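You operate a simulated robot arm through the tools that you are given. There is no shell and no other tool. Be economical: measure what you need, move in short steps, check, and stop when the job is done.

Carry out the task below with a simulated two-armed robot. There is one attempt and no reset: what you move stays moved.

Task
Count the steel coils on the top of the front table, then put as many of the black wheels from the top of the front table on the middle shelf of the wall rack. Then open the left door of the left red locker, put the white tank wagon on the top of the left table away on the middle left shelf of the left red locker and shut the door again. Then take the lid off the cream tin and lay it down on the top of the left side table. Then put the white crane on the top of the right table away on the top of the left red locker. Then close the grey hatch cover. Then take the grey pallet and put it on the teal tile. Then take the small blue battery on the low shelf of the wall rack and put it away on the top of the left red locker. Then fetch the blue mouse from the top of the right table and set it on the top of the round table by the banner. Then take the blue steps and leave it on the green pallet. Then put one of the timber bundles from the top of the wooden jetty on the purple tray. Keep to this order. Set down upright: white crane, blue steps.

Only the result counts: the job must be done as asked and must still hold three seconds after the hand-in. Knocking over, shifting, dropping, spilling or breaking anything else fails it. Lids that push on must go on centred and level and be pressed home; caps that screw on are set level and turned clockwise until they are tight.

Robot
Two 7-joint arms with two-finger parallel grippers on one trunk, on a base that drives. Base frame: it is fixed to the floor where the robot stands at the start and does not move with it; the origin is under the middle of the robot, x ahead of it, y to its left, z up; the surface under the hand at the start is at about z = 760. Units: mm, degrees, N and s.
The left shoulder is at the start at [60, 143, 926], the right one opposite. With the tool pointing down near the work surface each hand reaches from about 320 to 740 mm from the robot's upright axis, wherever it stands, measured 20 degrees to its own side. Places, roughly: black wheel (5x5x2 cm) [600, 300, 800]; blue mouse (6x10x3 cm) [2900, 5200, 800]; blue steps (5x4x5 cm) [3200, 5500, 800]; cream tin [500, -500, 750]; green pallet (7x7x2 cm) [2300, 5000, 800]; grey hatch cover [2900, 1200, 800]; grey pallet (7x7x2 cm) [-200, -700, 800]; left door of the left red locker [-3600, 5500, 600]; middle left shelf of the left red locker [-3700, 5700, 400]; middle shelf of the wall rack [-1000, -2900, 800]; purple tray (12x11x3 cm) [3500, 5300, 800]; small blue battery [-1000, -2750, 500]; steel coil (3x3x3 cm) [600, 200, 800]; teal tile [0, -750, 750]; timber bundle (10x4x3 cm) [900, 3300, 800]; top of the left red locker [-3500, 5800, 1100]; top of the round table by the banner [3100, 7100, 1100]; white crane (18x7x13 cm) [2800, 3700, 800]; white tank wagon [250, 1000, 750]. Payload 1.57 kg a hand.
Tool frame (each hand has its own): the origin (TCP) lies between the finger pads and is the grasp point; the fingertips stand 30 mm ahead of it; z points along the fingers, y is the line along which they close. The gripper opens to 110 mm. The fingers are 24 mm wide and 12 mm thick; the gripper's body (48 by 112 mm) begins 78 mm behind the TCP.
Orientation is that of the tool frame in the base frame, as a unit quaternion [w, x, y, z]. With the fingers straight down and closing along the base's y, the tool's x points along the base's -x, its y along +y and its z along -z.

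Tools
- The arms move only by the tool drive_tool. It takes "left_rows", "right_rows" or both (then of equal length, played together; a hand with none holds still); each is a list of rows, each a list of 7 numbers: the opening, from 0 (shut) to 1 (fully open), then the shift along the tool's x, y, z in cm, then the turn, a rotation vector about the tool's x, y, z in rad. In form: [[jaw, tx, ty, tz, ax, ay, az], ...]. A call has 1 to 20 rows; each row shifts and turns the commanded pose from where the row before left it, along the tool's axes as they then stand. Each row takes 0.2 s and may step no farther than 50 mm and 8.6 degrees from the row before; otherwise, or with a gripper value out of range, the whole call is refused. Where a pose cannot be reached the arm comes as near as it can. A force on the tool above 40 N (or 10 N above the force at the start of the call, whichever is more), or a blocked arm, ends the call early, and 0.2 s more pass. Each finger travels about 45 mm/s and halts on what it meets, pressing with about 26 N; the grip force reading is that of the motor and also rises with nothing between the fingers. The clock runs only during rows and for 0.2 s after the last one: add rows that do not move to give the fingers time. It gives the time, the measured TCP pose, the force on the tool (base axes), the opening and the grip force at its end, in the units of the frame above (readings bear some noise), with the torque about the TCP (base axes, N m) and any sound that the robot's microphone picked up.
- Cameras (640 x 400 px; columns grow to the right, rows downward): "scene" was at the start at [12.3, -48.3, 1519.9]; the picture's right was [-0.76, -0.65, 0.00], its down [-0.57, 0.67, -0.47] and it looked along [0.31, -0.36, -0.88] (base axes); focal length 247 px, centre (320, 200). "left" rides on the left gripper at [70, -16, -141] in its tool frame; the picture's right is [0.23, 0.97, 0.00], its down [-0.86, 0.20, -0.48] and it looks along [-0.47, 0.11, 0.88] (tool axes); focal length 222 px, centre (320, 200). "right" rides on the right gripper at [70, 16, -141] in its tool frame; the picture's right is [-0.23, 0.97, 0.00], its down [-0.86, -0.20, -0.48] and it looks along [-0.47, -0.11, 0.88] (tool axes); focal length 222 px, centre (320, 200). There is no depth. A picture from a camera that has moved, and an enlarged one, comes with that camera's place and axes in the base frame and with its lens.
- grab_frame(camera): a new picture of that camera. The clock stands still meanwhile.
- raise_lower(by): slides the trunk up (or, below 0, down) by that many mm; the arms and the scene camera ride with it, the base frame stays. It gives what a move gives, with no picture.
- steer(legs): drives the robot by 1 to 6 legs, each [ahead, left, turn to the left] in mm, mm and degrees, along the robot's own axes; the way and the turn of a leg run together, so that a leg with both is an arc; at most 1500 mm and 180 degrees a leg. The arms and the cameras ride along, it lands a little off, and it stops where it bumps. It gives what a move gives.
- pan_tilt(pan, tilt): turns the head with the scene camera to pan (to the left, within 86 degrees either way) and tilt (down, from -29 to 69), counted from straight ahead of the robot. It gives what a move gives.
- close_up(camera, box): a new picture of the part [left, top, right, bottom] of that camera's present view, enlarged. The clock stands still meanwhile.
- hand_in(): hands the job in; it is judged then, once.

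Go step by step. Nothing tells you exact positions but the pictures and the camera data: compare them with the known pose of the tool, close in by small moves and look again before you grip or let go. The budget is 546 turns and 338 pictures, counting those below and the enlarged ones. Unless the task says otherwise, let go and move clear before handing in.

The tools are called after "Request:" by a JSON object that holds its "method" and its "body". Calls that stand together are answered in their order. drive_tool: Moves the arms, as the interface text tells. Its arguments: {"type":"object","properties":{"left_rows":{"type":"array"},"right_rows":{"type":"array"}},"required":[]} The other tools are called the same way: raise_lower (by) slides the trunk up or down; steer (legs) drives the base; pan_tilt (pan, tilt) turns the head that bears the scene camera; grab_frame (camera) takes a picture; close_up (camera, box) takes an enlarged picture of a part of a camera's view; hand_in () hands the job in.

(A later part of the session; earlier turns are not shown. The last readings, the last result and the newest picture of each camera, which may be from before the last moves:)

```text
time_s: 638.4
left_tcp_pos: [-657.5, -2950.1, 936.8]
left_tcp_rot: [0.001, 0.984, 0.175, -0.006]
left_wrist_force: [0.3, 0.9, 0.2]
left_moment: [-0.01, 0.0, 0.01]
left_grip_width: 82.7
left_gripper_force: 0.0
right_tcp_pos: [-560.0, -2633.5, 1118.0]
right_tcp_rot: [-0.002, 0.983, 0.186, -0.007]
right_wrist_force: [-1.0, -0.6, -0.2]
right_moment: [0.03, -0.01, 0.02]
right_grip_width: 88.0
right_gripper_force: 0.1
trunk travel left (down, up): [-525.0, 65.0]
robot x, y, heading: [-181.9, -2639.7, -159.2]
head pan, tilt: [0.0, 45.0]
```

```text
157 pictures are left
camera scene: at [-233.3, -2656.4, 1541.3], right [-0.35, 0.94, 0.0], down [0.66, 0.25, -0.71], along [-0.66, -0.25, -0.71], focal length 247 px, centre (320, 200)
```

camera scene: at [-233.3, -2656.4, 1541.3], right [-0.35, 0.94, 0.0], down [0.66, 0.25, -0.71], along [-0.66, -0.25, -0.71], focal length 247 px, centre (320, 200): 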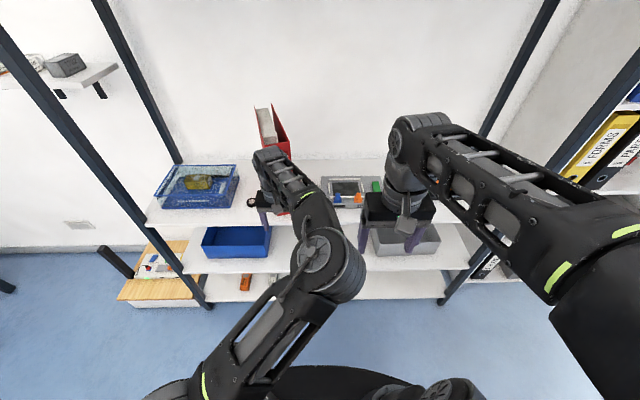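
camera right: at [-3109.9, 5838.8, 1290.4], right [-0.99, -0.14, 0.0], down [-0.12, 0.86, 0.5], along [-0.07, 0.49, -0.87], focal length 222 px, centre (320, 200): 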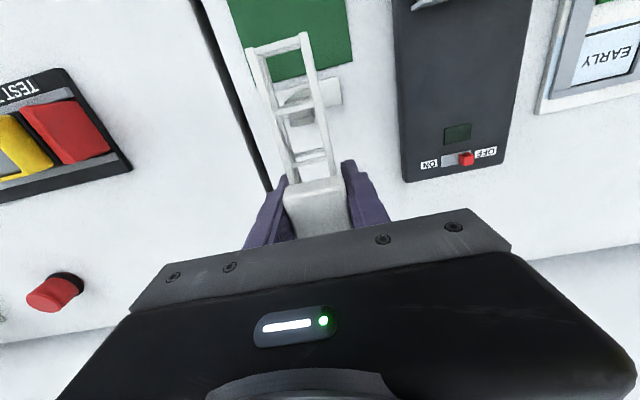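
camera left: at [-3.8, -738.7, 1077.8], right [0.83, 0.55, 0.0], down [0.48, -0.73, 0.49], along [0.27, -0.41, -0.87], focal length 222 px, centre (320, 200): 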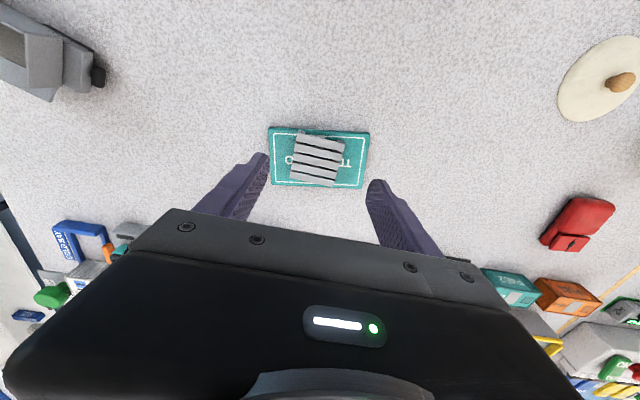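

I'll retract the left hand, extend and tilt the right hand 45°, and lower the trunk to see the low shelf.

Request:
{"method": "drive_tool", "body": {"left_rows": [[0.3, 4.5, 0, 0, 0, 0, 0], [0.3, 4.5, 0, 0, 0, 0, 0], [0.3, 4.5, 0, 0, 0, 0, 0], [0.3, 4, 0, 0, 0, 0, 0], [0.3, 0, 0, 0, 0, 0, 0], [0.3, 0, 0, 0, 0, 0, 0], [0.3, 0, 0, 0, 0, 0, 0], [0.3, 0, 0, 0, 0, 0, 0], [0.3, 0, 0, 0, 0, 0, 0], [0.3, 0, 0, 0, 0, 0, 0]], "right_rows": [[0.5, -4, 0, 3, 0, 0, 0], [0.5, -4, 0, 3, 0, 0, 0], [0.5, -4, 0, 3, 0, 0, 0], [0.5, 0, 0, 3, 0, 0, 0], [0.5, 0, 0, 0, 0, -0.131, 0], [0.5, 0, 0, 0, 0, -0.131, 0], [0.5, 0, 0, 0, 0, -0.131, 0], [0.5, 0, 0, 0, 0, -0.131, 0], [0.5, 0, 0, 0, 0, -0.131, 0], [0.5, 0, 0, 0, 0, -0.131, 0]]}}

Request:
{"method": "raise_lower", "body": {"by": -330}}

Request:
{"method": "grab_frame", "body": {"camera": "scene"}}

Request:
{"method": "grab_frame", "body": {"camera": "right"}}

```text
time_s: 640.6
left_tcp_pos: [-491.3, -2889.7, 931.7]
left_tcp_rot: [0.001, 0.984, 0.176, -0.007]
left_wrist_force: [-0.1, 0.4, -0.1]
left_moment: [0.01, -0.01, 0.04]
left_grip_width: 33.2
left_gripper_force: 0.0
right_tcp_pos: [-673.0, -2677.5, 999.3]
right_tcp_rot: [0.07, 0.905, 0.173, -0.382]
right_wrist_force: [-0.1, 0.1, -0.2]
right_moment: [0.03, -0.02, 0.01]
right_grip_width: 54.9
right_gripper_force: 0.0
trunk travel left (down, up): [-525.0, 65.0]
robot x, y, heading: [-185.4, -2638.1, -159.5]
head pan, tilt: [0.0, 45.0]
```

```text
time_s: 643.8
left_tcp_pos: [-491.5, -2889.3, 601.9]
left_tcp_rot: [0.001, 0.985, 0.175, -0.007]
left_wrist_force: [0.1, 0.1, -0.4]
left_moment: [0.01, 0.03, 0.03]
left_grip_width: 33.0
left_gripper_force: 0.0
right_tcp_pos: [-673.6, -2677.3, 669.8]
right_tcp_rot: [0.07, 0.904, 0.173, -0.384]
right_wrist_force: [-0.2, 0.0, -0.2]
right_moment: [0.02, 0.01, 0.03]
right_grip_width: 54.8
right_gripper_force: 0.0
trunk travel left (down, up): [-195.0, 395.0]
robot x, y, heading: [-183.6, -2643.2, -159.4]
head pan, tilt: [0.0, 45.0]
```

```text
156 pictures are left
camera scene: at [-233.2, -2656.3, 1211.4], right [-0.35, 0.94, 0.0], down [0.66, 0.25, -0.71], along [-0.66, -0.25, -0.71], focal length 247 px, centre (320, 200)
```

scene: 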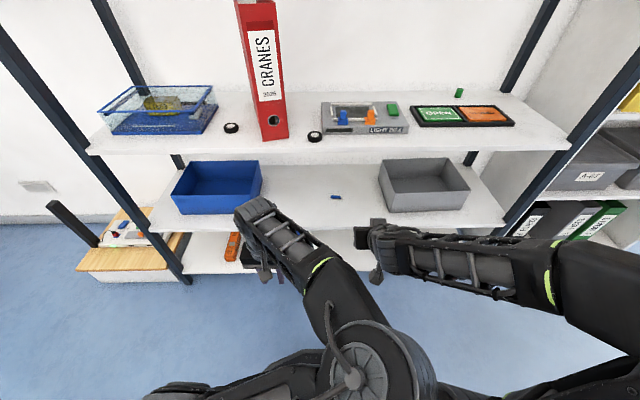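

```text
155 pictures are left
camera right: at [-528.5, -2638.3, 718.7], right [0.21, -0.97, 0.16], down [-0.31, 0.09, 0.95], along [-0.93, -0.25, -0.28], focal length 222 px, centre (320, 200)
```

right: 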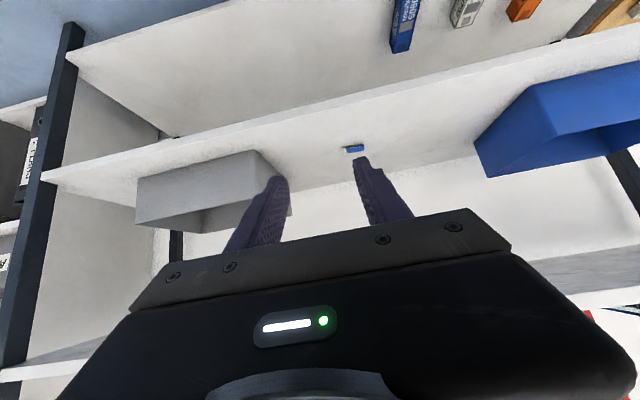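

Request:
{"method": "close_up", "body": {"camera": "scene", "box": [300, 170, 380, 220]}}

Request:
{"method": "close_up", "body": {"camera": "right", "box": [300, 110, 420, 190]}}

```text
8.00 times, centred on (340, 195) of scene
camera zoom: at [-233.2, -2656.3, 1211.4], right [-0.35, 0.94, 0.0], down [0.66, 0.25, -0.71], along [-0.66, -0.25, -0.71], focal length 1979 px, centre (160, 240)
```

zoom: 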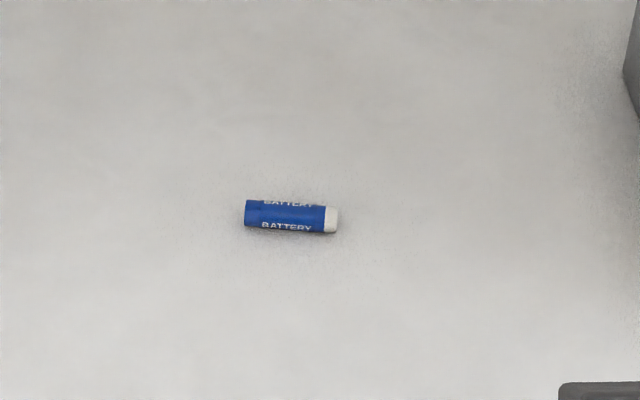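

```text
5.00 times, centred on (360, 150) of right
camera zoom: at [-528.5, -2638.3, 718.7], right [0.21, -0.97, 0.16], down [-0.31, 0.09, 0.95], along [-0.93, -0.25, -0.28], focal length 1111 px, centre (120, 450)
```

zoom: 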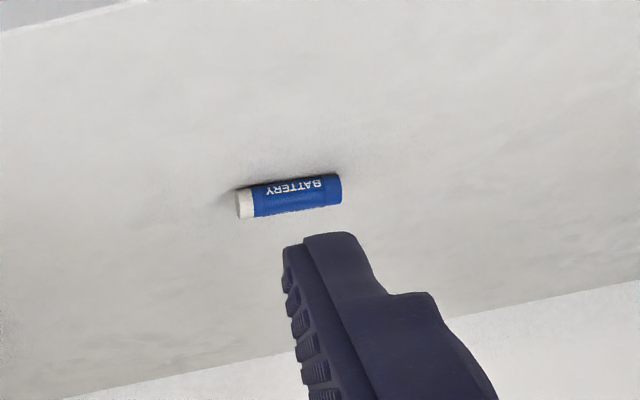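

Battery lies crosswise at about (-971,-2863,466), 50 mm long. I'll drive 190 mm in so the tilted right hand can reach between the shelves.

Request:
{"method": "steer", "body": {"legs": [[190, 0, 0]]}}

Request:
{"method": "grab_frame", "body": {"camera": "right"}}

Request:
{"method": "grab_frame", "body": {"camera": "scene"}}

```text
time_s: 645.4
left_tcp_pos: [-669.2, -2957.6, 602.0]
left_tcp_rot: [0.001, 0.984, 0.177, -0.007]
left_wrist_force: [-0.7, 0.1, 0.2]
left_moment: [-0.01, 0.02, 0.01]
left_grip_width: 32.9
left_gripper_force: 0.2
right_tcp_pos: [-851.2, -2746.5, 670.5]
right_tcp_rot: [0.07, 0.904, 0.174, -0.384]
right_wrist_force: [0.2, -0.8, -0.7]
right_moment: [0.01, 0.01, 0.03]
right_grip_width: 55.2
right_gripper_force: 0.1
trunk travel left (down, up): [-195.0, 395.0]
robot x, y, heading: [-366.6, -2705.3, -159.2]
head pan, tilt: [0.0, 45.0]
```

```text
152 pictures are left
camera right: at [-707.3, -2706.5, 718.6], right [0.21, -0.96, 0.16], down [-0.31, 0.09, 0.95], along [-0.93, -0.25, -0.28], focal length 222 px, centre (320, 200)
```

right: 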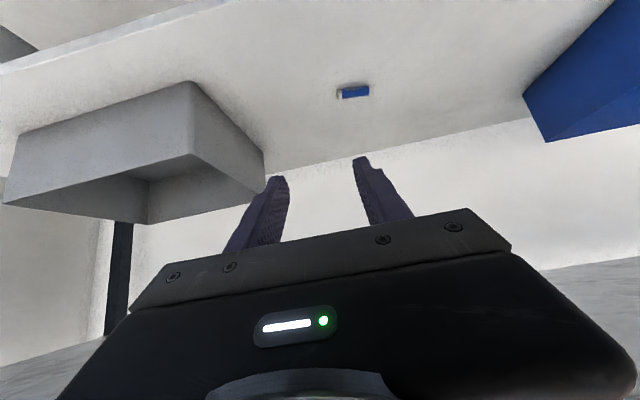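

```text
151 pictures are left
camera scene: at [-411.9, -2723.8, 1211.3], right [-0.35, 0.94, 0.0], down [0.66, 0.25, -0.71], along [-0.66, -0.25, -0.71], focal length 247 px, centre (320, 200)
```

scene: 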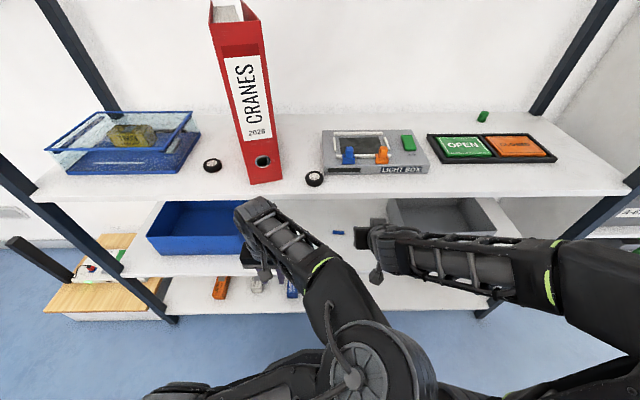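

Lower the right hand first (to stay below the middle shelf), then move forward.

Request:
{"method": "drive_tool", "body": {"right_rows": [[0.7, 2.7, 1.6, 2.6, 0, 0, 0], [0.7, 2.7, 1.6, 2.6, 0, 0, 0], [0.7, 2.7, 1.6, 2.6, 0, 0, 0], [0.7, 2.7, 1.7, 2.6, 0, 0, 0], [0.7, -2.1, 0, 2.2, 0, 0, 0], [0.7, -2.1, 0, 2.2, 0, 0, 0], [0.7, 0, 0, 0, 0, 0, 0]]}}

Request:
{"method": "grab_frame", "body": {"camera": "right"}}

```text
time_s: 647.0
left_tcp_pos: [-670.6, -2957.6, 600.0]
left_tcp_rot: [0.002, 0.984, 0.177, -0.007]
left_wrist_force: [0.3, -0.3, 0.5]
left_moment: [0.01, -0.02, 0.0]
left_grip_width: 33.1
left_gripper_force: 0.0
right_tcp_pos: [-884.6, -2828.2, 521.4]
right_tcp_rot: [0.07, 0.905, 0.174, -0.383]
right_wrist_force: [-1.0, -0.3, 0.3]
right_moment: [-0.01, -0.05, -0.03]
right_grip_width: 77.0
right_gripper_force: 0.1
trunk travel left (down, up): [-195.0, 395.0]
robot x, y, heading: [-365.6, -2703.9, -159.4]
head pan, tilt: [0.0, 45.0]
```

```text
150 pictures are left
camera right: at [-739.9, -2788.4, 569.4], right [0.21, -0.96, 0.16], down [-0.31, 0.09, 0.95], along [-0.93, -0.25, -0.28], focal length 222 px, centre (320, 200)
```

right: 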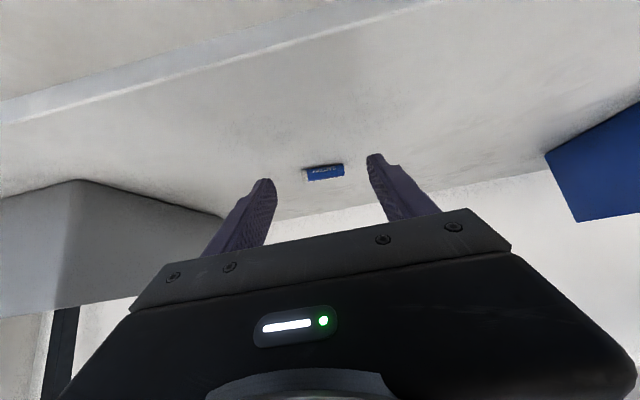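

Battery straight ahead. Advance 70 mm and down 15 mm, then check.

Request:
{"method": "drive_tool", "body": {"right_rows": [[0.7, -1.89, 0, 3.04, 0, 0, 0], [0.7, -1.89, 0, 3.04, 0, 0, 0], [0.7, 0, 0, 0, 0, 0, 0]]}}

Request:
{"method": "close_up", "body": {"camera": "right", "box": [200, 90, 440, 240]}}

```text
time_s: 647.8
left_tcp_pos: [-670.4, -2957.5, 600.9]
left_tcp_rot: [0.001, 0.984, 0.176, -0.006]
left_wrist_force: [0.1, 0.4, 0.1]
left_moment: [-0.02, 0.04, 0.0]
left_grip_width: 33.1
left_gripper_force: 0.0
right_tcp_pos: [-950.8, -2851.8, 503.9]
right_tcp_rot: [0.07, 0.905, 0.173, -0.383]
right_wrist_force: [-0.3, -0.7, -0.1]
right_moment: [-0.01, -0.04, -0.01]
right_grip_width: 77.2
right_gripper_force: 0.0
trunk travel left (down, up): [-195.0, 395.0]
robot x, y, heading: [-365.9, -2706.4, -159.3]
head pan, tilt: [0.0, 45.0]
```

```text
2.67 times, centred on (320, 165) of right
camera zoom: at [-805.1, -2812.4, 553.2], right [0.21, -0.96, 0.16], down [-0.31, 0.09, 0.95], along [-0.93, -0.25, -0.28], focal length 592 px, centre (320, 293)
```

zoom: 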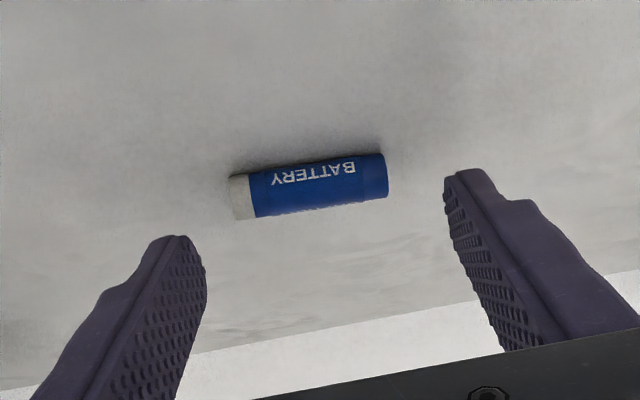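

Advance along the tool axis 19 mm to the battery and close.

Request:
{"method": "drive_tool", "body": {"right_rows": [[0.7, 0, -0.1, 1.0, 0, 0, 0], [0.7, 0, 0, 0.9, 0, 0, 0], [0.5, 0, 0, 0, 0, 0, 0], [0.4, 0, 0, 0, 0, 0, 0], [0.2, 0, 0, 0, 0, 0, 0], [0, 0, 0, 0, 0, 0, 0], [0, 0, 0, 0, 0, 0, 0]]}}

Request:
{"method": "close_up", "body": {"camera": "right", "box": [200, 90, 440, 240]}}

```text
time_s: 649.4
left_tcp_pos: [-670.1, -2958.0, 600.1]
left_tcp_rot: [0.001, 0.984, 0.177, -0.007]
left_wrist_force: [0.0, 0.3, 0.3]
left_moment: [-0.03, 0.01, 0.02]
left_grip_width: 33.2
left_gripper_force: 0.0
right_tcp_pos: [-963.7, -2857.5, 490.7]
right_tcp_rot: [0.071, 0.904, 0.174, -0.384]
right_wrist_force: [1.3, 0.0, 0.8]
right_moment: [0.0, 0.01, 0.0]
right_grip_width: 49.2
right_gripper_force: 25.9
trunk travel left (down, up): [-195.0, 395.0]
robot x, y, heading: [-362.5, -2704.2, -159.2]
head pan, tilt: [0.0, 45.0]
```

```text
2.67 times, centred on (320, 165) of right
camera zoom: at [-818.2, -2817.5, 539.9], right [0.21, -0.96, 0.16], down [-0.31, 0.09, 0.95], along [-0.93, -0.25, -0.28], focal length 592 px, centre (320, 293)
```

zoom: 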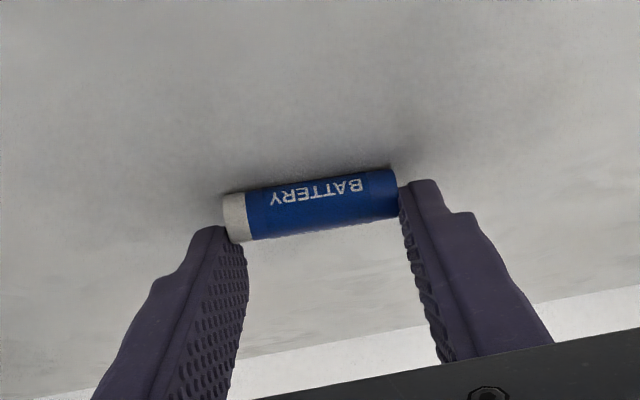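

Gripped at 49 mm near the tips. Lift 15 mm and check it holds.

Request:
{"method": "drive_tool", "body": {"right_rows": [[0, -0.36, 0, -0.35, 0, 0, 0], [0, -0.72, 0, -0.69, 0, 0, 0], [0, 0, 0, 0, 0, 0, 0]]}}

Request:
{"method": "close_up", "body": {"camera": "right", "box": [200, 90, 440, 240]}}

```text
time_s: 650.2
left_tcp_pos: [-670.3, -2957.6, 601.7]
left_tcp_rot: [0.001, 0.984, 0.177, -0.008]
left_wrist_force: [-0.5, 0.2, 0.4]
left_moment: [0.02, -0.03, -0.01]
left_grip_width: 33.0
left_gripper_force: 0.0
right_tcp_pos: [-963.9, -2858.2, 504.2]
right_tcp_rot: [0.071, 0.904, 0.173, -0.384]
right_wrist_force: [-0.1, -0.5, -0.7]
right_moment: [0.02, 0.02, -0.01]
right_grip_width: 49.0
right_gripper_force: 25.6
trunk travel left (down, up): [-195.0, 395.0]
robot x, y, heading: [-367.8, -2706.4, -159.2]
head pan, tilt: [0.0, 45.0]
```

```text
2.67 times, centred on (320, 165) of right
camera zoom: at [-818.3, -2817.9, 554.9], right [0.21, -0.96, 0.16], down [-0.31, 0.09, 0.95], along [-0.93, -0.25, -0.28], focal length 592 px, centre (320, 293)
```

zoom: 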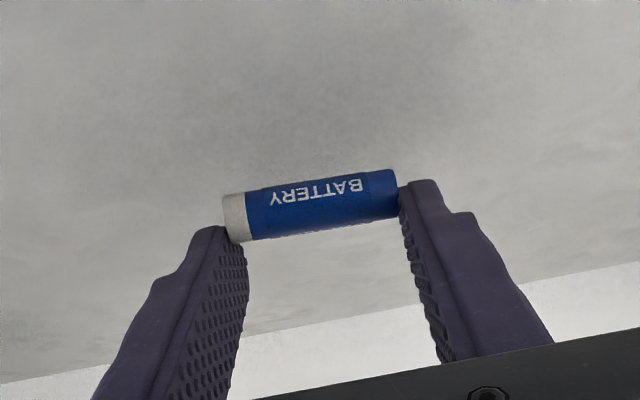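

It holds. Withdraw straight back and out of the rack.

Request:
{"method": "drive_tool", "body": {"right_rows": [[0, -0.72, 0, -0.69, 0, 0, 0], [0, 2.1, 0, -2.2, 0, 0, 0], [0, 2.1, 0, -2.2, 0, 0, 0], [0, 2.1, 0, -2.2, 0, 0, 0], [0, 2.1, 0, -2.2, 0, 0, 0]]}}

Request:
{"method": "steer", "body": {"legs": [[-250, 0, 0]]}}

Request:
{"method": "raise_lower", "body": {"by": 390}}

Request:
{"method": "close_up", "body": {"camera": "right", "box": [200, 90, 440, 240]}}

```text
time_s: 651.4
left_tcp_pos: [-670.7, -2957.5, 601.6]
left_tcp_rot: [0.001, 0.984, 0.177, -0.006]
left_wrist_force: [-0.2, -0.4, -0.1]
left_moment: [-0.02, 0.0, -0.01]
left_grip_width: 33.0
left_gripper_force: 0.0
right_tcp_pos: [-852.6, -2813.3, 517.4]
right_tcp_rot: [0.07, 0.904, 0.174, -0.384]
right_wrist_force: [-0.6, 0.9, -0.1]
right_moment: [0.01, 0.03, 0.01]
right_grip_width: 49.0
right_gripper_force: 26.1
trunk travel left (down, up): [-195.0, 395.0]
robot x, y, heading: [-366.1, -2705.7, -159.5]
head pan, tilt: [0.0, 45.0]
```

```text
time_s: 653.2
left_tcp_pos: [-439.5, -2869.0, 600.7]
left_tcp_rot: [0.002, 0.985, 0.175, -0.008]
left_wrist_force: [0.4, 0.0, 0.6]
left_moment: [0.01, -0.01, -0.04]
left_grip_width: 33.3
left_gripper_force: 0.0
right_tcp_pos: [-621.3, -2726.1, 517.2]
right_tcp_rot: [0.069, 0.905, 0.171, -0.383]
right_wrist_force: [-0.8, -0.1, -0.7]
right_moment: [-0.03, 0.02, 0.0]
right_grip_width: 49.1
right_gripper_force: 26.0
trunk travel left (down, up): [-195.0, 395.0]
robot x, y, heading: [-135.6, -2620.8, -159.5]
head pan, tilt: [0.0, 45.0]
```

```text
time_s: 657.0
left_tcp_pos: [-440.3, -2869.9, 990.6]
left_tcp_rot: [0.001, 0.984, 0.175, -0.007]
left_wrist_force: [0.9, -0.3, -0.2]
left_moment: [0.0, 0.03, 0.02]
left_grip_width: 32.8
left_gripper_force: 0.1
right_tcp_pos: [-621.5, -2726.0, 906.4]
right_tcp_rot: [0.07, 0.905, 0.172, -0.383]
right_wrist_force: [-0.4, 0.4, 0.2]
right_moment: [-0.03, 0.01, -0.03]
right_grip_width: 48.3
right_gripper_force: 26.1
trunk travel left (down, up): [-585.0, 5.0]
robot x, y, heading: [-134.4, -2620.4, -159.5]
head pan, tilt: [0.0, 45.0]
```

```text
2.67 times, centred on (320, 165) of right
camera zoom: at [-475.8, -2685.4, 955.1], right [0.21, -0.97, 0.16], down [-0.31, 0.09, 0.95], along [-0.93, -0.24, -0.28], focal length 592 px, centre (320, 293)
```

zoom: 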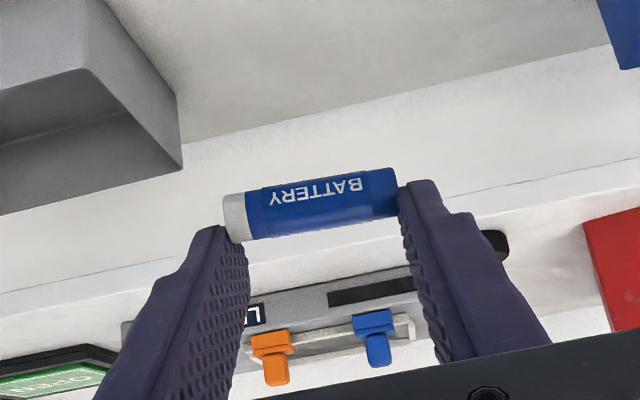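

Battery secure. Drive back to the left red locker.

Request:
{"method": "steer", "body": {"legs": [[0, 0, -89.5], [653, -30, 0], [1039, 194, 0], [1321, -467, 0]]}}

Request:
{"method": "steer", "body": {"legs": [[1418, 67, 0], [1469, -81, 0], [916, 211, 0], [916, 211, 0]]}}

Request:
{"method": "pan_tilt", "body": {"pan": 0, "tilt": 35}}

Request:
{"method": "grab_frame", "body": {"camera": "scene"}}

```text
time_s: 676.0
left_tcp_pos: [-1096.8, 608.2, 991.1]
left_tcp_rot: [-0.005, 0.819, -0.574, -0.006]
left_wrist_force: [-1.4, 0.8, -0.3]
left_moment: [0.0, -0.01, -0.01]
left_grip_width: 32.9
left_gripper_force: 0.1
right_tcp_pos: [-953.1, 789.3, 906.7]
right_tcp_rot: [-0.223, 0.76, -0.52, -0.319]
right_wrist_force: [-0.2, -0.2, -0.4]
right_moment: [0.01, 0.01, -0.02]
right_grip_width: 48.2
right_gripper_force: 26.3
trunk travel left (down, up): [-585.0, 5.0]
robot x, y, heading: [-846.2, 298.9, 110.2]
head pan, tilt: [0.0, 45.0]
```

```text
time_s: 699.0
left_tcp_pos: [-3205.9, 4850.8, 991.4]
left_tcp_rot: [-0.005, 0.827, -0.563, -0.005]
left_wrist_force: [0.2, -0.2, -0.1]
left_moment: [0.01, -0.03, 0.02]
left_grip_width: 33.1
left_gripper_force: 0.1
right_tcp_pos: [-3065.8, 5035.9, 906.3]
right_tcp_rot: [-0.219, 0.767, -0.511, -0.322]
right_wrist_force: [0.6, 1.0, -0.4]
right_moment: [0.01, 0.04, 0.02]
right_grip_width: 48.2
right_gripper_force: 26.5
trunk travel left (down, up): [-585.0, 5.0]
robot x, y, heading: [-2948.9, 4550.9, 111.3]
head pan, tilt: [0.0, 45.0]
```

```text
time_s: 699.7
left_tcp_pos: [-3206.2, 4850.6, 990.8]
left_tcp_rot: [-0.005, 0.826, -0.563, -0.006]
left_wrist_force: [-0.2, -0.2, -0.6]
left_moment: [0.02, 0.01, -0.01]
left_grip_width: 33.0
left_gripper_force: 0.2
right_tcp_pos: [-3065.5, 5035.1, 905.9]
right_tcp_rot: [-0.219, 0.767, -0.51, -0.323]
right_wrist_force: [0.5, -0.6, -1.0]
right_moment: [0.01, 0.02, 0.02]
right_grip_width: 48.2
right_gripper_force: 25.6
trunk travel left (down, up): [-585.0, 5.0]
robot x, y, heading: [-2951.1, 4550.5, 111.7]
head pan, tilt: [0.0, 35.0]
```

```text
145 pictures are left
camera scene: at [-2970.6, 4604.9, 1616.1], right [0.93, 0.37, 0.0], down [0.21, -0.53, -0.82], along [-0.3, 0.76, -0.57], focal length 247 px, centre (320, 200)
```

scene: 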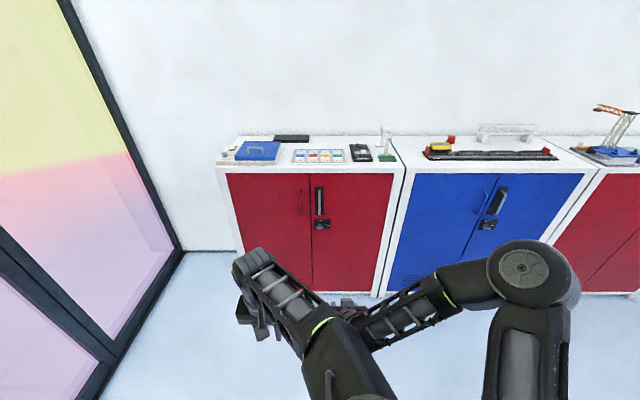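

Crane still stands. For the battery I'll use the bare front strip before the green card. Raise the right hand and approach.

Request:
{"method": "drive_tool", "body": {"right_rows": [[0, -3.5, 0, -3.4, 0, 0, 0], [0, -3.5, 0, -3.4, 0, 0, 0], [0, -3.5, 0, -3.4, 0, 0, 0], [0, -3.5, 0, -3.4, 0, 0, 0], [0, -0.7, 0, -0.7, 0, 0, 0]]}}

Request:
{"method": "steer", "body": {"legs": [[0, -251, 0], [580, 0, 0]]}}

Request:
{"method": "grab_frame", "body": {"camera": "scene"}}

Request:
{"method": "grab_frame", "body": {"camera": "right"}}

```text
time_s: 700.9
left_tcp_pos: [-3206.1, 4851.6, 991.2]
left_tcp_rot: [-0.004, 0.826, -0.564, -0.006]
left_wrist_force: [-0.2, -0.6, 0.9]
left_moment: [0.02, -0.03, -0.01]
left_grip_width: 32.9
left_gripper_force: 0.1
right_tcp_pos: [-3065.8, 5035.5, 1111.2]
right_tcp_rot: [-0.218, 0.768, -0.509, -0.323]
right_wrist_force: [-0.2, 0.4, -0.4]
right_moment: [0.02, 0.01, -0.01]
right_grip_width: 48.1
right_gripper_force: 26.0
trunk travel left (down, up): [-585.0, 5.0]
robot x, y, heading: [-2947.8, 4551.4, 111.7]
head pan, tilt: [0.0, 35.0]
```

```text
time_s: 705.7
left_tcp_pos: [-3180.1, 5496.3, 990.0]
left_tcp_rot: [-0.004, 0.822, -0.569, -0.006]
left_wrist_force: [-0.6, 0.9, 0.2]
left_moment: [-0.01, 0.01, -0.04]
left_grip_width: 33.3
left_gripper_force: 0.0
right_tcp_pos: [-3036.5, 5677.9, 1112.0]
right_tcp_rot: [-0.22, 0.764, -0.515, -0.321]
right_wrist_force: [-1.3, 0.4, -0.4]
right_moment: [-0.01, -0.02, 0.04]
right_grip_width: 48.1
right_gripper_force: 25.5
trunk travel left (down, up): [-585.0, 5.0]
robot x, y, heading: [-2930.8, 5195.3, 111.1]
head pan, tilt: [0.0, 35.0]
```

```text
144 pictures are left
camera scene: at [-2947.6, 5246.7, 1616.1], right [0.93, 0.36, 0.0], down [0.21, -0.54, -0.82], along [-0.29, 0.76, -0.57], focal length 247 px, centre (320, 200)
```

scene: 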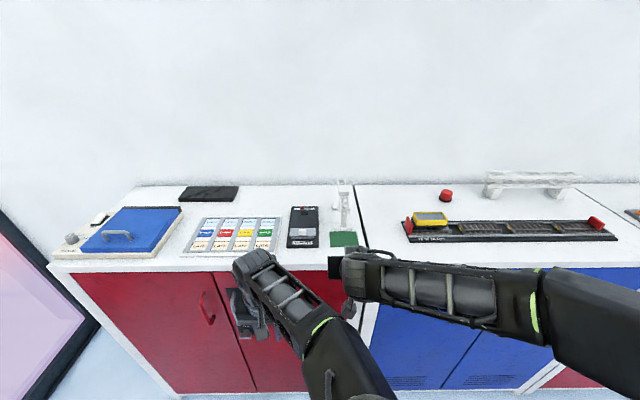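

```text
143 pictures are left
camera right: at [-2996.5, 5532.6, 1160.4], right [-0.96, -0.22, 0.16], down [0.09, 0.31, 0.95], along [-0.25, 0.93, -0.28], focal length 222 px, centre (320, 200)
```

right: 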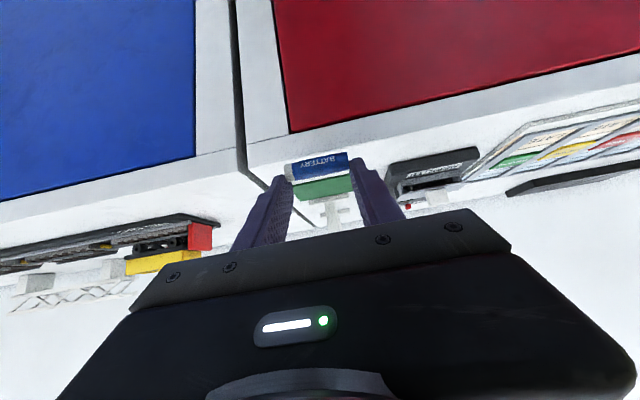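

Aligned with the strip. Move forward 105 mm, then lower to contact.

Request:
{"method": "drive_tool", "body": {"right_rows": [[0, -2.43, -0.27, 2.52, 0, 0, 0], [0, -2.43, -0.27, 2.52, 0, 0, 0], [0, -2.43, -0.27, 2.52, 0, 0, 0], [0, 0.72, 0, 0.69, 0, 0, 0], [0, 0, 0, 0, 0, 0, 0]]}}

Request:
{"method": "close_up", "body": {"camera": "right", "box": [200, 90, 440, 240]}}

Request:
{"method": "close_up", "body": {"camera": "scene", "box": [270, 170, 430, 290]}}

```text
time_s: 706.9
left_tcp_pos: [-3179.9, 5494.9, 991.8]
left_tcp_rot: [-0.004, 0.822, -0.57, -0.006]
left_wrist_force: [0.0, 0.5, -0.6]
left_moment: [0.0, -0.03, -0.01]
left_grip_width: 33.1
left_gripper_force: 0.0
right_tcp_pos: [-3067.0, 5777.5, 1101.0]
right_tcp_rot: [-0.221, 0.763, -0.515, -0.321]
right_wrist_force: [-0.8, -0.2, -0.7]
right_moment: [-0.04, -0.03, 0.01]
right_grip_width: 48.4
right_gripper_force: 26.1
trunk travel left (down, up): [-585.0, 5.0]
robot x, y, heading: [-2922.3, 5190.7, 111.1]
head pan, tilt: [0.0, 35.0]
```

```text
2.67 times, centred on (320, 165) of right
camera zoom: at [-3028.4, 5633.0, 1150.0], right [-0.96, -0.22, 0.16], down [0.09, 0.31, 0.95], along [-0.25, 0.93, -0.28], focal length 592 px, centre (320, 293)
```

zoom: 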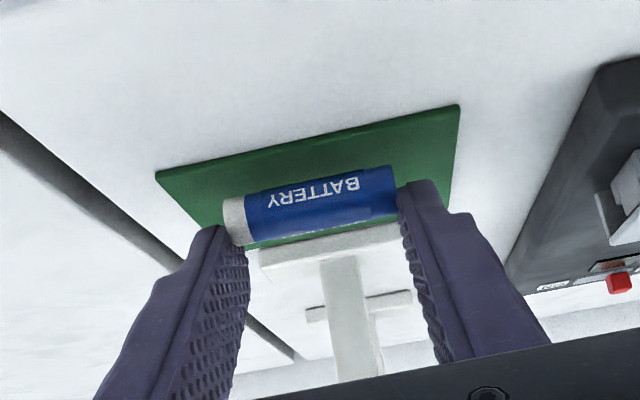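

```text
3.33 times, centred on (350, 230) of scene
camera zoom: at [-2947.5, 5246.3, 1616.1], right [0.93, 0.36, 0.0], down [0.21, -0.54, -0.82], along [-0.29, 0.76, -0.57], focal length 824 px, centre (220, 100)
```

zoom: 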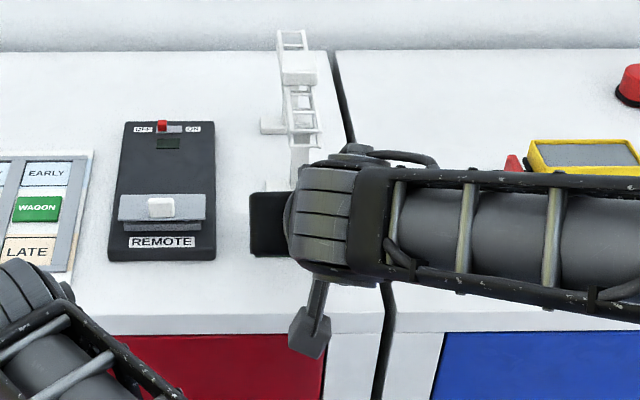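

The battery will land between the card and the front edge. Lower to contact in fine steps.

Request:
{"method": "drive_tool", "body": {"right_rows": [[0, 0.72, 0, 0.69, 0, 0, 0], [0, 0.72, 0, 0.69, 0, 0, 0], [0, 0.22, 0, 0.21, 0, 0, 0], [0, 0.15, 0, 0.14, 0, 0, 0], [0, 0.15, 0, 0.14, 0, 0, 0], [0, 0.15, 0, 0.14, 0, 0, 0], [0, 0, 0, 0, 0, 0, 0]]}}

Request:
{"method": "close_up", "body": {"camera": "right", "box": [200, 90, 440, 240]}}

```text
time_s: 707.5
left_tcp_pos: [-3178.0, 5493.9, 991.4]
left_tcp_rot: [-0.005, 0.822, -0.569, -0.006]
left_wrist_force: [-0.2, -0.5, 0.6]
left_moment: [0.01, -0.02, 0.0]
left_grip_width: 33.3
left_gripper_force: 0.1
right_tcp_pos: [-3070.0, 5780.1, 1093.4]
right_tcp_rot: [-0.226, 0.76, -0.512, -0.332]
right_wrist_force: [2.6, -2.9, 11.7]
right_moment: [0.06, -0.12, -0.02]
right_grip_width: 48.3
right_gripper_force: 26.4
trunk travel left (down, up): [-585.0, 5.0]
robot x, y, heading: [-2926.8, 5189.5, 110.9]
head pan, tilt: [0.0, 35.0]
stopped in row 3 (right hand): the force on the tool passed its limit at 43 N (the readings are from after the stop); the commanded pose is now the measured one
```

```text
2.67 times, centred on (320, 165) of right
camera zoom: at [-3029.3, 5633.3, 1137.6], right [-0.96, -0.22, 0.16], down [0.1, 0.29, 0.95], along [-0.26, 0.93, -0.25], focal length 592 px, centre (320, 293)
```

zoom: 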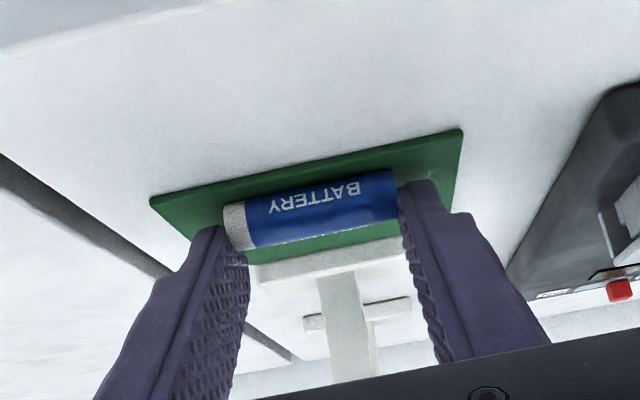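

The surface is about 20 mm higher than thought, so the battery is over the card. Raise, move 45 mm back toward the front edge, and lower again.

Request:
{"method": "drive_tool", "body": {"right_rows": [[0, -1.08, 0, -1.04, 0, 0, 0], [0, -1.08, 0, -1.04, 0, 0, 0], [0, 1.56, 0, -1.62, 0, 0, 0], [0, 1.56, 0, -1.62, 0, 0, 0], [0, 0, 0, 0, 0, 0, 0]]}}

Request:
{"method": "grab_frame", "body": {"camera": "right"}}

```text
time_s: 708.8
left_tcp_pos: [-3178.0, 5496.0, 991.0]
left_tcp_rot: [-0.005, 0.822, -0.569, -0.004]
left_wrist_force: [0.6, 0.1, 0.7]
left_moment: [0.02, -0.02, 0.04]
left_grip_width: 33.0
left_gripper_force: 0.1
right_tcp_pos: [-3054.4, 5738.5, 1117.0]
right_tcp_rot: [-0.224, 0.761, -0.514, -0.328]
right_wrist_force: [0.4, 0.0, -0.9]
right_moment: [0.03, 0.03, 0.0]
right_grip_width: 48.1
right_gripper_force: 25.9
trunk travel left (down, up): [-585.0, 5.0]
robot x, y, heading: [-2925.2, 5187.6, 110.8]
head pan, tilt: [0.0, 35.0]
```

```text
139 pictures are left
camera right: at [-3013.3, 5591.3, 1163.9], right [-0.96, -0.22, 0.16], down [0.09, 0.29, 0.95], along [-0.26, 0.93, -0.26], focal length 222 px, centre (320, 200)
```

right: 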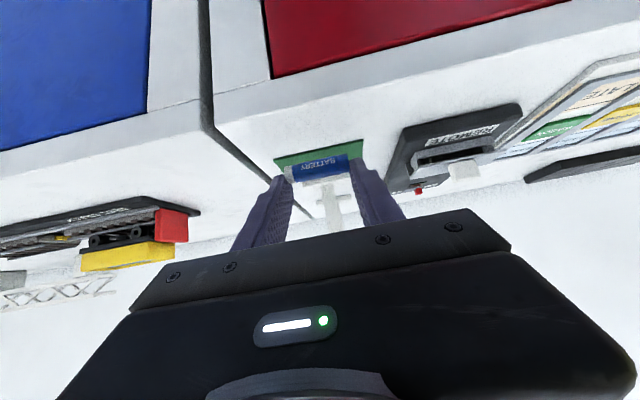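

Now over the bare strip. Lower to contact.

Request:
{"method": "drive_tool", "body": {"right_rows": [[0, 0.72, 0, 0.69, 0, 0, 0], [0, 0.5, 0, 0.48, 0, 0, 0], [0, 0.22, 0, 0.21, 0, 0, 0], [0, 0.15, 0, 0.14, 0, 0, 0], [0, 0.15, 0, 0.14, 0, 0, 0], [0, 0.15, 0, 0.14, 0, 0, 0], [0, 0.15, 0, 0.14, 0, 0, 0]]}}

Request:
{"method": "close_up", "body": {"camera": "right", "box": [200, 60, 440, 210]}}

```text
time_s: 710.4
left_tcp_pos: [-3179.9, 5495.4, 991.6]
left_tcp_rot: [-0.004, 0.822, -0.569, -0.006]
left_wrist_force: [0.0, 0.7, -0.6]
left_moment: [0.03, 0.01, -0.01]
left_grip_width: 33.1
left_gripper_force: 0.0
right_tcp_pos: [-3053.6, 5738.5, 1090.0]
right_tcp_rot: [-0.224, 0.76, -0.514, -0.328]
right_wrist_force: [-0.3, -0.2, -1.1]
right_moment: [0.0, 0.02, 0.01]
right_grip_width: 48.3
right_gripper_force: 25.2
trunk travel left (down, up): [-585.0, 5.0]
robot x, y, heading: [-2926.2, 5190.8, 111.1]
head pan, tilt: [0.0, 35.0]
```

```text
2.67 times, centred on (320, 135) of right
camera zoom: at [-3012.3, 5592.2, 1136.0], right [-0.96, -0.22, 0.16], down [0.09, 0.29, 0.95], along [-0.26, 0.93, -0.26], focal length 592 px, centre (320, 373)
```

zoom: 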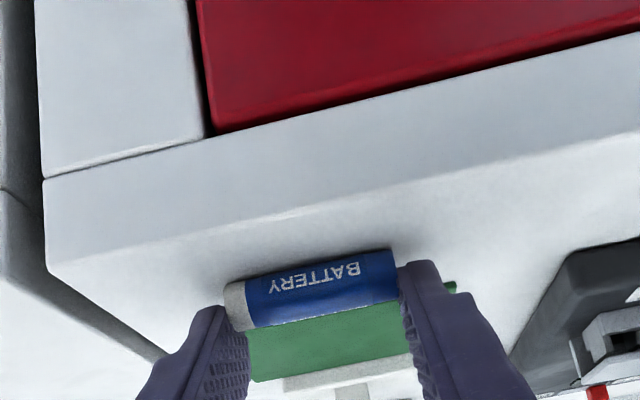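

Almost touching (shadow right beneath). Lower a few more millimetres.

Request:
{"method": "drive_tool", "body": {"right_rows": [[0, 0.15, 0, 0.14, 0, 0, 0], [0, 0.15, 0, 0.14, 0, 0, 0], [0, 0.15, 0, 0.14, 0, 0, 0], [0, 0.15, 0, 0.14, 0, 0, 0], [0, 0.15, 0, 0.14, 0, 0, 0], [0, 0.15, 0, 0.14, 0, 0, 0]]}}

Request:
{"method": "close_up", "body": {"camera": "right", "box": [200, 60, 440, 210]}}

```text
time_s: 711.5
left_tcp_pos: [-3178.2, 5494.8, 989.8]
left_tcp_rot: [-0.005, 0.822, -0.57, -0.006]
left_wrist_force: [-0.3, 0.9, 0.5]
left_moment: [-0.02, -0.01, -0.02]
left_grip_width: 32.9
left_gripper_force: 0.0
right_tcp_pos: [-3055.2, 5742.1, 1090.0]
right_tcp_rot: [-0.227, 0.758, -0.51, -0.337]
right_wrist_force: [0.8, 1.8, 12.2]
right_moment: [0.2, -0.11, -0.04]
right_grip_width: 48.4
right_gripper_force: 26.1
trunk travel left (down, up): [-585.0, 5.0]
robot x, y, heading: [-2926.8, 5192.9, 110.8]
head pan, tilt: [0.0, 35.0]
stopped in row 5 (right hand): the force on the tool passed its limit at 42 N (the readings are from after the stop); the commanded pose is now the measured one
```

```text
2.67 times, centred on (320, 135) of right
camera zoom: at [-3013.6, 5594.4, 1132.6], right [-0.96, -0.22, 0.17], down [0.1, 0.28, 0.96], along [-0.26, 0.94, -0.24], focal length 592 px, centre (320, 373)
```

zoom: 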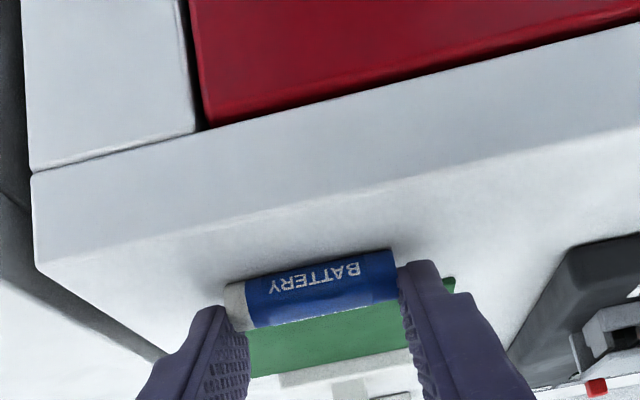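

Contact. Open and withdraw upward-back.

Request:
{"method": "drive_tool", "body": {"right_rows": [[0.5, 0, 0, 0, 0, 0, 0], [0.6, 0, 0, 0, 0, 0, 0], [0.6, 0, 0, 0, 0, 0, 0], [0.6, -0.72, 0, -0.69, 0, 0, 0], [0.6, -1.4, 0, -1.4, 0, 0, 0], [0.6, -2.1, 0, -2, 0, 0, 0], [0.6, 0, 0, -3, 0, 0, 0], [0.6, 0, 0, -3, 0, 0, 0]]}}

Request:
{"method": "grab_frame", "body": {"camera": "right"}}

```text
time_s: 713.3
left_tcp_pos: [-3179.0, 5494.8, 992.3]
left_tcp_rot: [-0.005, 0.822, -0.569, -0.004]
left_wrist_force: [0.9, -0.4, -0.1]
left_moment: [0.01, 0.01, -0.03]
left_grip_width: 33.0
left_gripper_force: 0.0
right_tcp_pos: [-3038.1, 5695.5, 1185.9]
right_tcp_rot: [-0.227, 0.759, -0.512, -0.333]
right_wrist_force: [-0.1, 0.6, 0.2]
right_moment: [0.01, -0.02, 0.01]
right_grip_width: 66.0
right_gripper_force: 0.0
trunk travel left (down, up): [-585.0, 5.0]
robot x, y, heading: [-2927.4, 5191.5, 110.9]
head pan, tilt: [0.0, 35.0]
```

```text
136 pictures are left
camera right: at [-2996.0, 5549.6, 1229.6], right [-0.96, -0.22, 0.16], down [0.1, 0.28, 0.95], along [-0.26, 0.93, -0.25], focal length 222 px, centre (320, 200)
```

right: 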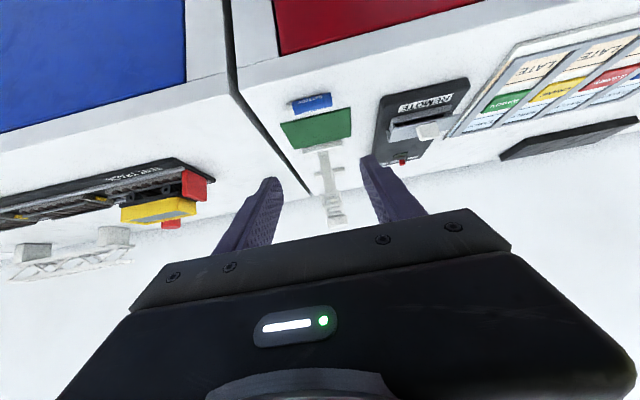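

Battery is on the locker top. Next the blue mouse: restore the right hand, lower the trunk and drive to the end of the right table.

Request:
{"method": "steer", "body": {"legs": [[-250, 0, 0]]}}

Request:
{"method": "drive_tool", "body": {"right_rows": [[0.6, 0, 0, 0, 0, 0.14, 0], [0.6, 0, 0, 0, 0, 0.14, 0], [0.6, 0, 0, 0, 0, 0.14, 0], [0.6, 0, 0, 0, 0, 0.14, 0], [0.6, 0, 0, 0, 0, 0.14, 0], [0.6, 0, 0, 0, 0, 0.11, 0], [0.6, 2, 0, 3, 0, 0, 0], [0.6, 2, 0, 3, 0, 0, 0], [0.6, 2, 0, 3, 0, 0, 0], [0.6, 2, 0, 0, 0, 0, 0]]}}

Request:
{"method": "raise_lower", "body": {"by": -60}}

Request:
{"method": "steer", "body": {"legs": [[0, -865, 0], [30, -865, 0], [0, -1050, 0], [0, -1050, 0], [0, -1000, 0], [0, 0, 180]]}}

Request:
{"method": "pan_tilt", "body": {"pan": 20, "tilt": 25}}

Request:
{"method": "grab_frame", "body": {"camera": "scene"}}

```text
time_s: 715.1
left_tcp_pos: [-3088.1, 5256.9, 991.5]
left_tcp_rot: [-0.006, 0.823, -0.568, -0.006]
left_wrist_force: [0.1, -0.3, -1.1]
left_moment: [0.03, 0.01, -0.03]
left_grip_width: 33.0
left_gripper_force: 0.0
right_tcp_pos: [-2946.6, 5458.6, 1185.6]
right_tcp_rot: [-0.226, 0.759, -0.511, -0.334]
right_wrist_force: [-0.4, -0.4, 0.4]
right_moment: [0.02, 0.0, 0.02]
right_grip_width: 66.1
right_gripper_force: 0.0
trunk travel left (down, up): [-585.0, 5.0]
robot x, y, heading: [-2833.2, 4954.5, 110.9]
head pan, tilt: [0.0, 35.0]
```

```text
time_s: 717.3
left_tcp_pos: [-3086.8, 5257.7, 991.9]
left_tcp_rot: [-0.005, 0.823, -0.568, -0.005]
left_wrist_force: [0.3, -0.2, 0.6]
left_moment: [0.0, 0.01, -0.01]
left_grip_width: 33.0
left_gripper_force: 0.1
right_tcp_pos: [-2919.4, 5392.5, 1081.3]
right_tcp_rot: [-0.027, 0.829, -0.558, -0.035]
right_wrist_force: [0.3, 0.1, 0.3]
right_moment: [0.0, -0.01, 0.03]
right_grip_width: 65.9
right_gripper_force: 0.1
right hand out of reach, approached as far as the arm can: row 6
trunk travel left (down, up): [-585.0, 5.0]
robot x, y, heading: [-2838.5, 4948.2, 111.1]
head pan, tilt: [0.0, 35.0]
```

```text
time_s: 718.3
left_tcp_pos: [-3088.5, 5258.2, 932.0]
left_tcp_rot: [-0.005, 0.823, -0.568, -0.006]
left_wrist_force: [-0.2, -0.1, -0.4]
left_moment: [0.0, 0.0, 0.0]
left_grip_width: 32.8
left_gripper_force: 0.0
right_tcp_pos: [-2921.1, 5393.5, 1021.5]
right_tcp_rot: [-0.027, 0.829, -0.558, -0.035]
right_wrist_force: [0.1, -0.5, 0.8]
right_moment: [0.01, -0.01, 0.01]
right_grip_width: 65.9
right_gripper_force: 0.1
trunk travel left (down, up): [-525.0, 65.0]
robot x, y, heading: [-2837.2, 4951.6, 110.7]
head pan, tilt: [0.0, 35.0]
```

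```text
time_s: 749.2
left_tcp_pos: [1894.9, 6408.2, 931.4]
left_tcp_rot: [0.006, 0.565, 0.825, -0.005]
left_wrist_force: [-0.6, -0.8, 0.2]
left_moment: [-0.02, -0.01, 0.0]
left_grip_width: 32.7
left_gripper_force: 0.0
right_tcp_pos: [1729.2, 6270.5, 1021.8]
right_tcp_rot: [0.035, 0.554, 0.832, -0.027]
right_wrist_force: [-0.5, 0.5, 0.4]
right_moment: [0.02, 0.01, 0.0]
right_grip_width: 66.0
right_gripper_force: 0.1
trunk travel left (down, up): [-525.0, 65.0]
robot x, y, heading: [1641.0, 6707.5, -68.2]
head pan, tilt: [0.0, 35.0]
```

```text
time_s: 750.0
left_tcp_pos: [1896.6, 6406.5, 931.0]
left_tcp_rot: [0.006, 0.566, 0.824, -0.006]
left_wrist_force: [0.5, 0.0, 0.2]
left_moment: [0.03, 0.01, 0.01]
left_grip_width: 33.1
left_gripper_force: 0.1
right_tcp_pos: [1729.0, 6269.3, 1020.9]
right_tcp_rot: [0.036, 0.553, 0.832, -0.027]
right_wrist_force: [0.0, -0.2, -0.3]
right_moment: [-0.01, -0.01, 0.02]
right_grip_width: 65.8
right_gripper_force: 0.1
trunk travel left (down, up): [-525.0, 65.0]
robot x, y, heading: [1638.3, 6711.3, -68.3]
head pan, tilt: [20.0, 25.0]
```

```text
135 pictures are left
camera scene: at [1690.4, 6669.0, 1571.9], right [-0.75, -0.66, 0.0], down [-0.28, 0.32, -0.91], along [0.6, -0.68, -0.42], focal length 247 px, centre (320, 200)
```

scene: 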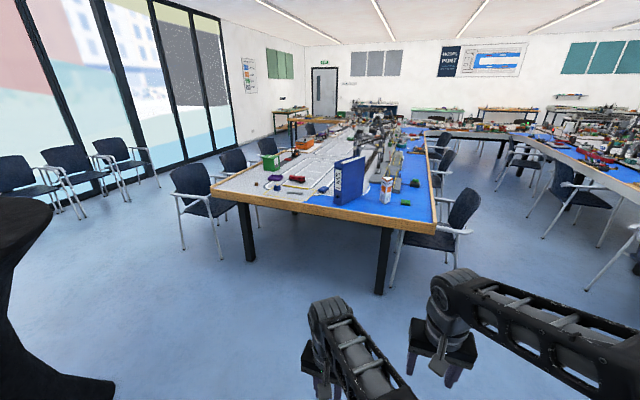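

Request:
{"method": "close_up", "body": {"camera": "scene", "box": [210, 130, 450, 240]}}

```text
2.67 times, centred on (330, 185) of scene
camera zoom: at [1690.4, 6669.0, 1571.9], right [-0.75, -0.66, 0.0], down [-0.28, 0.32, -0.91], along [0.6, -0.68, -0.42], focal length 660 px, centre (293, 240)
```

zoom: 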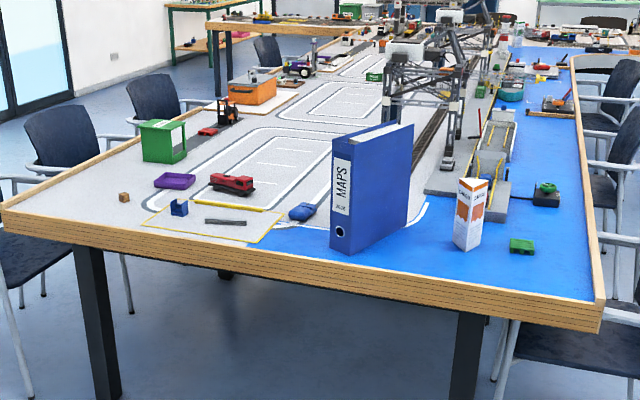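

I see the blue mouse at about (2948,5199), the blue steps, purple tray and green pallet. Approach the table end.

Request:
{"method": "drive_tool", "body": {"right_rows": [[0.9, 0, 0, 0, 0, 0.09, 0], [0.9, 0, 0, 0, 0, 0, 0]]}}

Request:
{"method": "steer", "body": {"legs": [[600, 400, -1.5], [530, 400, 0]]}}

Request:
{"method": "pan_tilt", "body": {"pan": 0, "tilt": 50}}

Request:
{"method": "grab_frame", "body": {"camera": "scene"}}

```text
time_s: 750.6
left_tcp_pos: [1894.4, 6408.3, 931.3]
left_tcp_rot: [0.005, 0.565, 0.825, -0.004]
left_wrist_force: [-0.4, 0.1, -0.6]
left_moment: [0.0, -0.01, 0.02]
left_grip_width: 33.0
left_gripper_force: 0.0
right_tcp_pos: [1730.3, 6270.0, 1020.9]
right_tcp_rot: [-0.002, 0.555, 0.832, -0.001]
right_wrist_force: [-0.7, -0.1, 0.1]
right_moment: [0.01, 0.03, -0.03]
right_grip_width: 98.9
right_gripper_force: 0.1
trunk travel left (down, up): [-525.0, 65.0]
robot x, y, heading: [1636.2, 6708.1, -68.8]
head pan, tilt: [20.0, 25.0]
```

```text
time_s: 757.8
left_tcp_pos: [3038.5, 5623.3, 931.2]
left_tcp_rot: [0.005, 0.57, 0.821, -0.005]
left_wrist_force: [0.6, 0.0, -1.0]
left_moment: [0.03, 0.01, 0.01]
left_grip_width: 32.7
left_gripper_force: 0.1
right_tcp_pos: [2869.7, 5488.5, 1021.2]
right_tcp_rot: [-0.002, 0.56, 0.828, -0.001]
right_wrist_force: [0.1, -0.2, -0.2]
right_moment: [0.0, 0.0, -0.04]
right_grip_width: 98.8
right_gripper_force: 0.0
trunk travel left (down, up): [-525.0, 65.0]
robot x, y, heading: [2784.6, 5929.3, -69.2]
head pan, tilt: [20.0, 25.0]
```

```text
time_s: 758.7
left_tcp_pos: [3037.9, 5624.7, 931.6]
left_tcp_rot: [0.005, 0.571, 0.821, -0.005]
left_wrist_force: [-0.8, -0.7, -0.1]
left_moment: [0.01, 0.01, -0.01]
left_grip_width: 32.9
left_gripper_force: 0.0
right_tcp_pos: [2869.2, 5488.6, 1021.0]
right_tcp_rot: [-0.002, 0.56, 0.828, -0.002]
right_wrist_force: [-0.7, -0.7, -0.3]
right_moment: [0.0, 0.03, -0.02]
right_grip_width: 99.0
right_gripper_force: 0.0
trunk travel left (down, up): [-525.0, 65.0]
robot x, y, heading: [2788.8, 5927.3, -68.9]
head pan, tilt: [0.0, 50.0]
```

```text
133 pictures are left
camera scene: at [2803.5, 5886.6, 1534.5], right [-0.93, -0.35, 0.0], down [-0.27, 0.72, -0.64], along [0.23, -0.6, -0.77], focal length 247 px, centre (320, 200)
```

scene: 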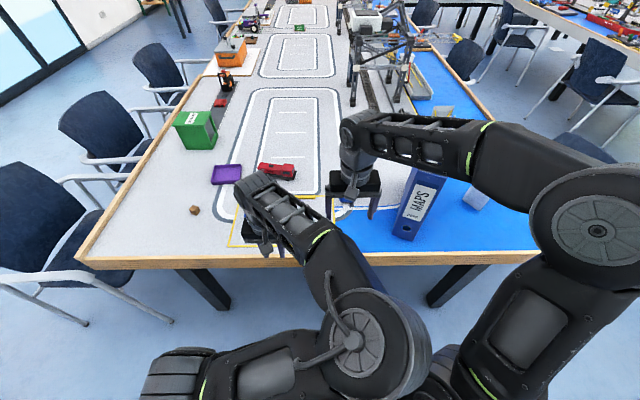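

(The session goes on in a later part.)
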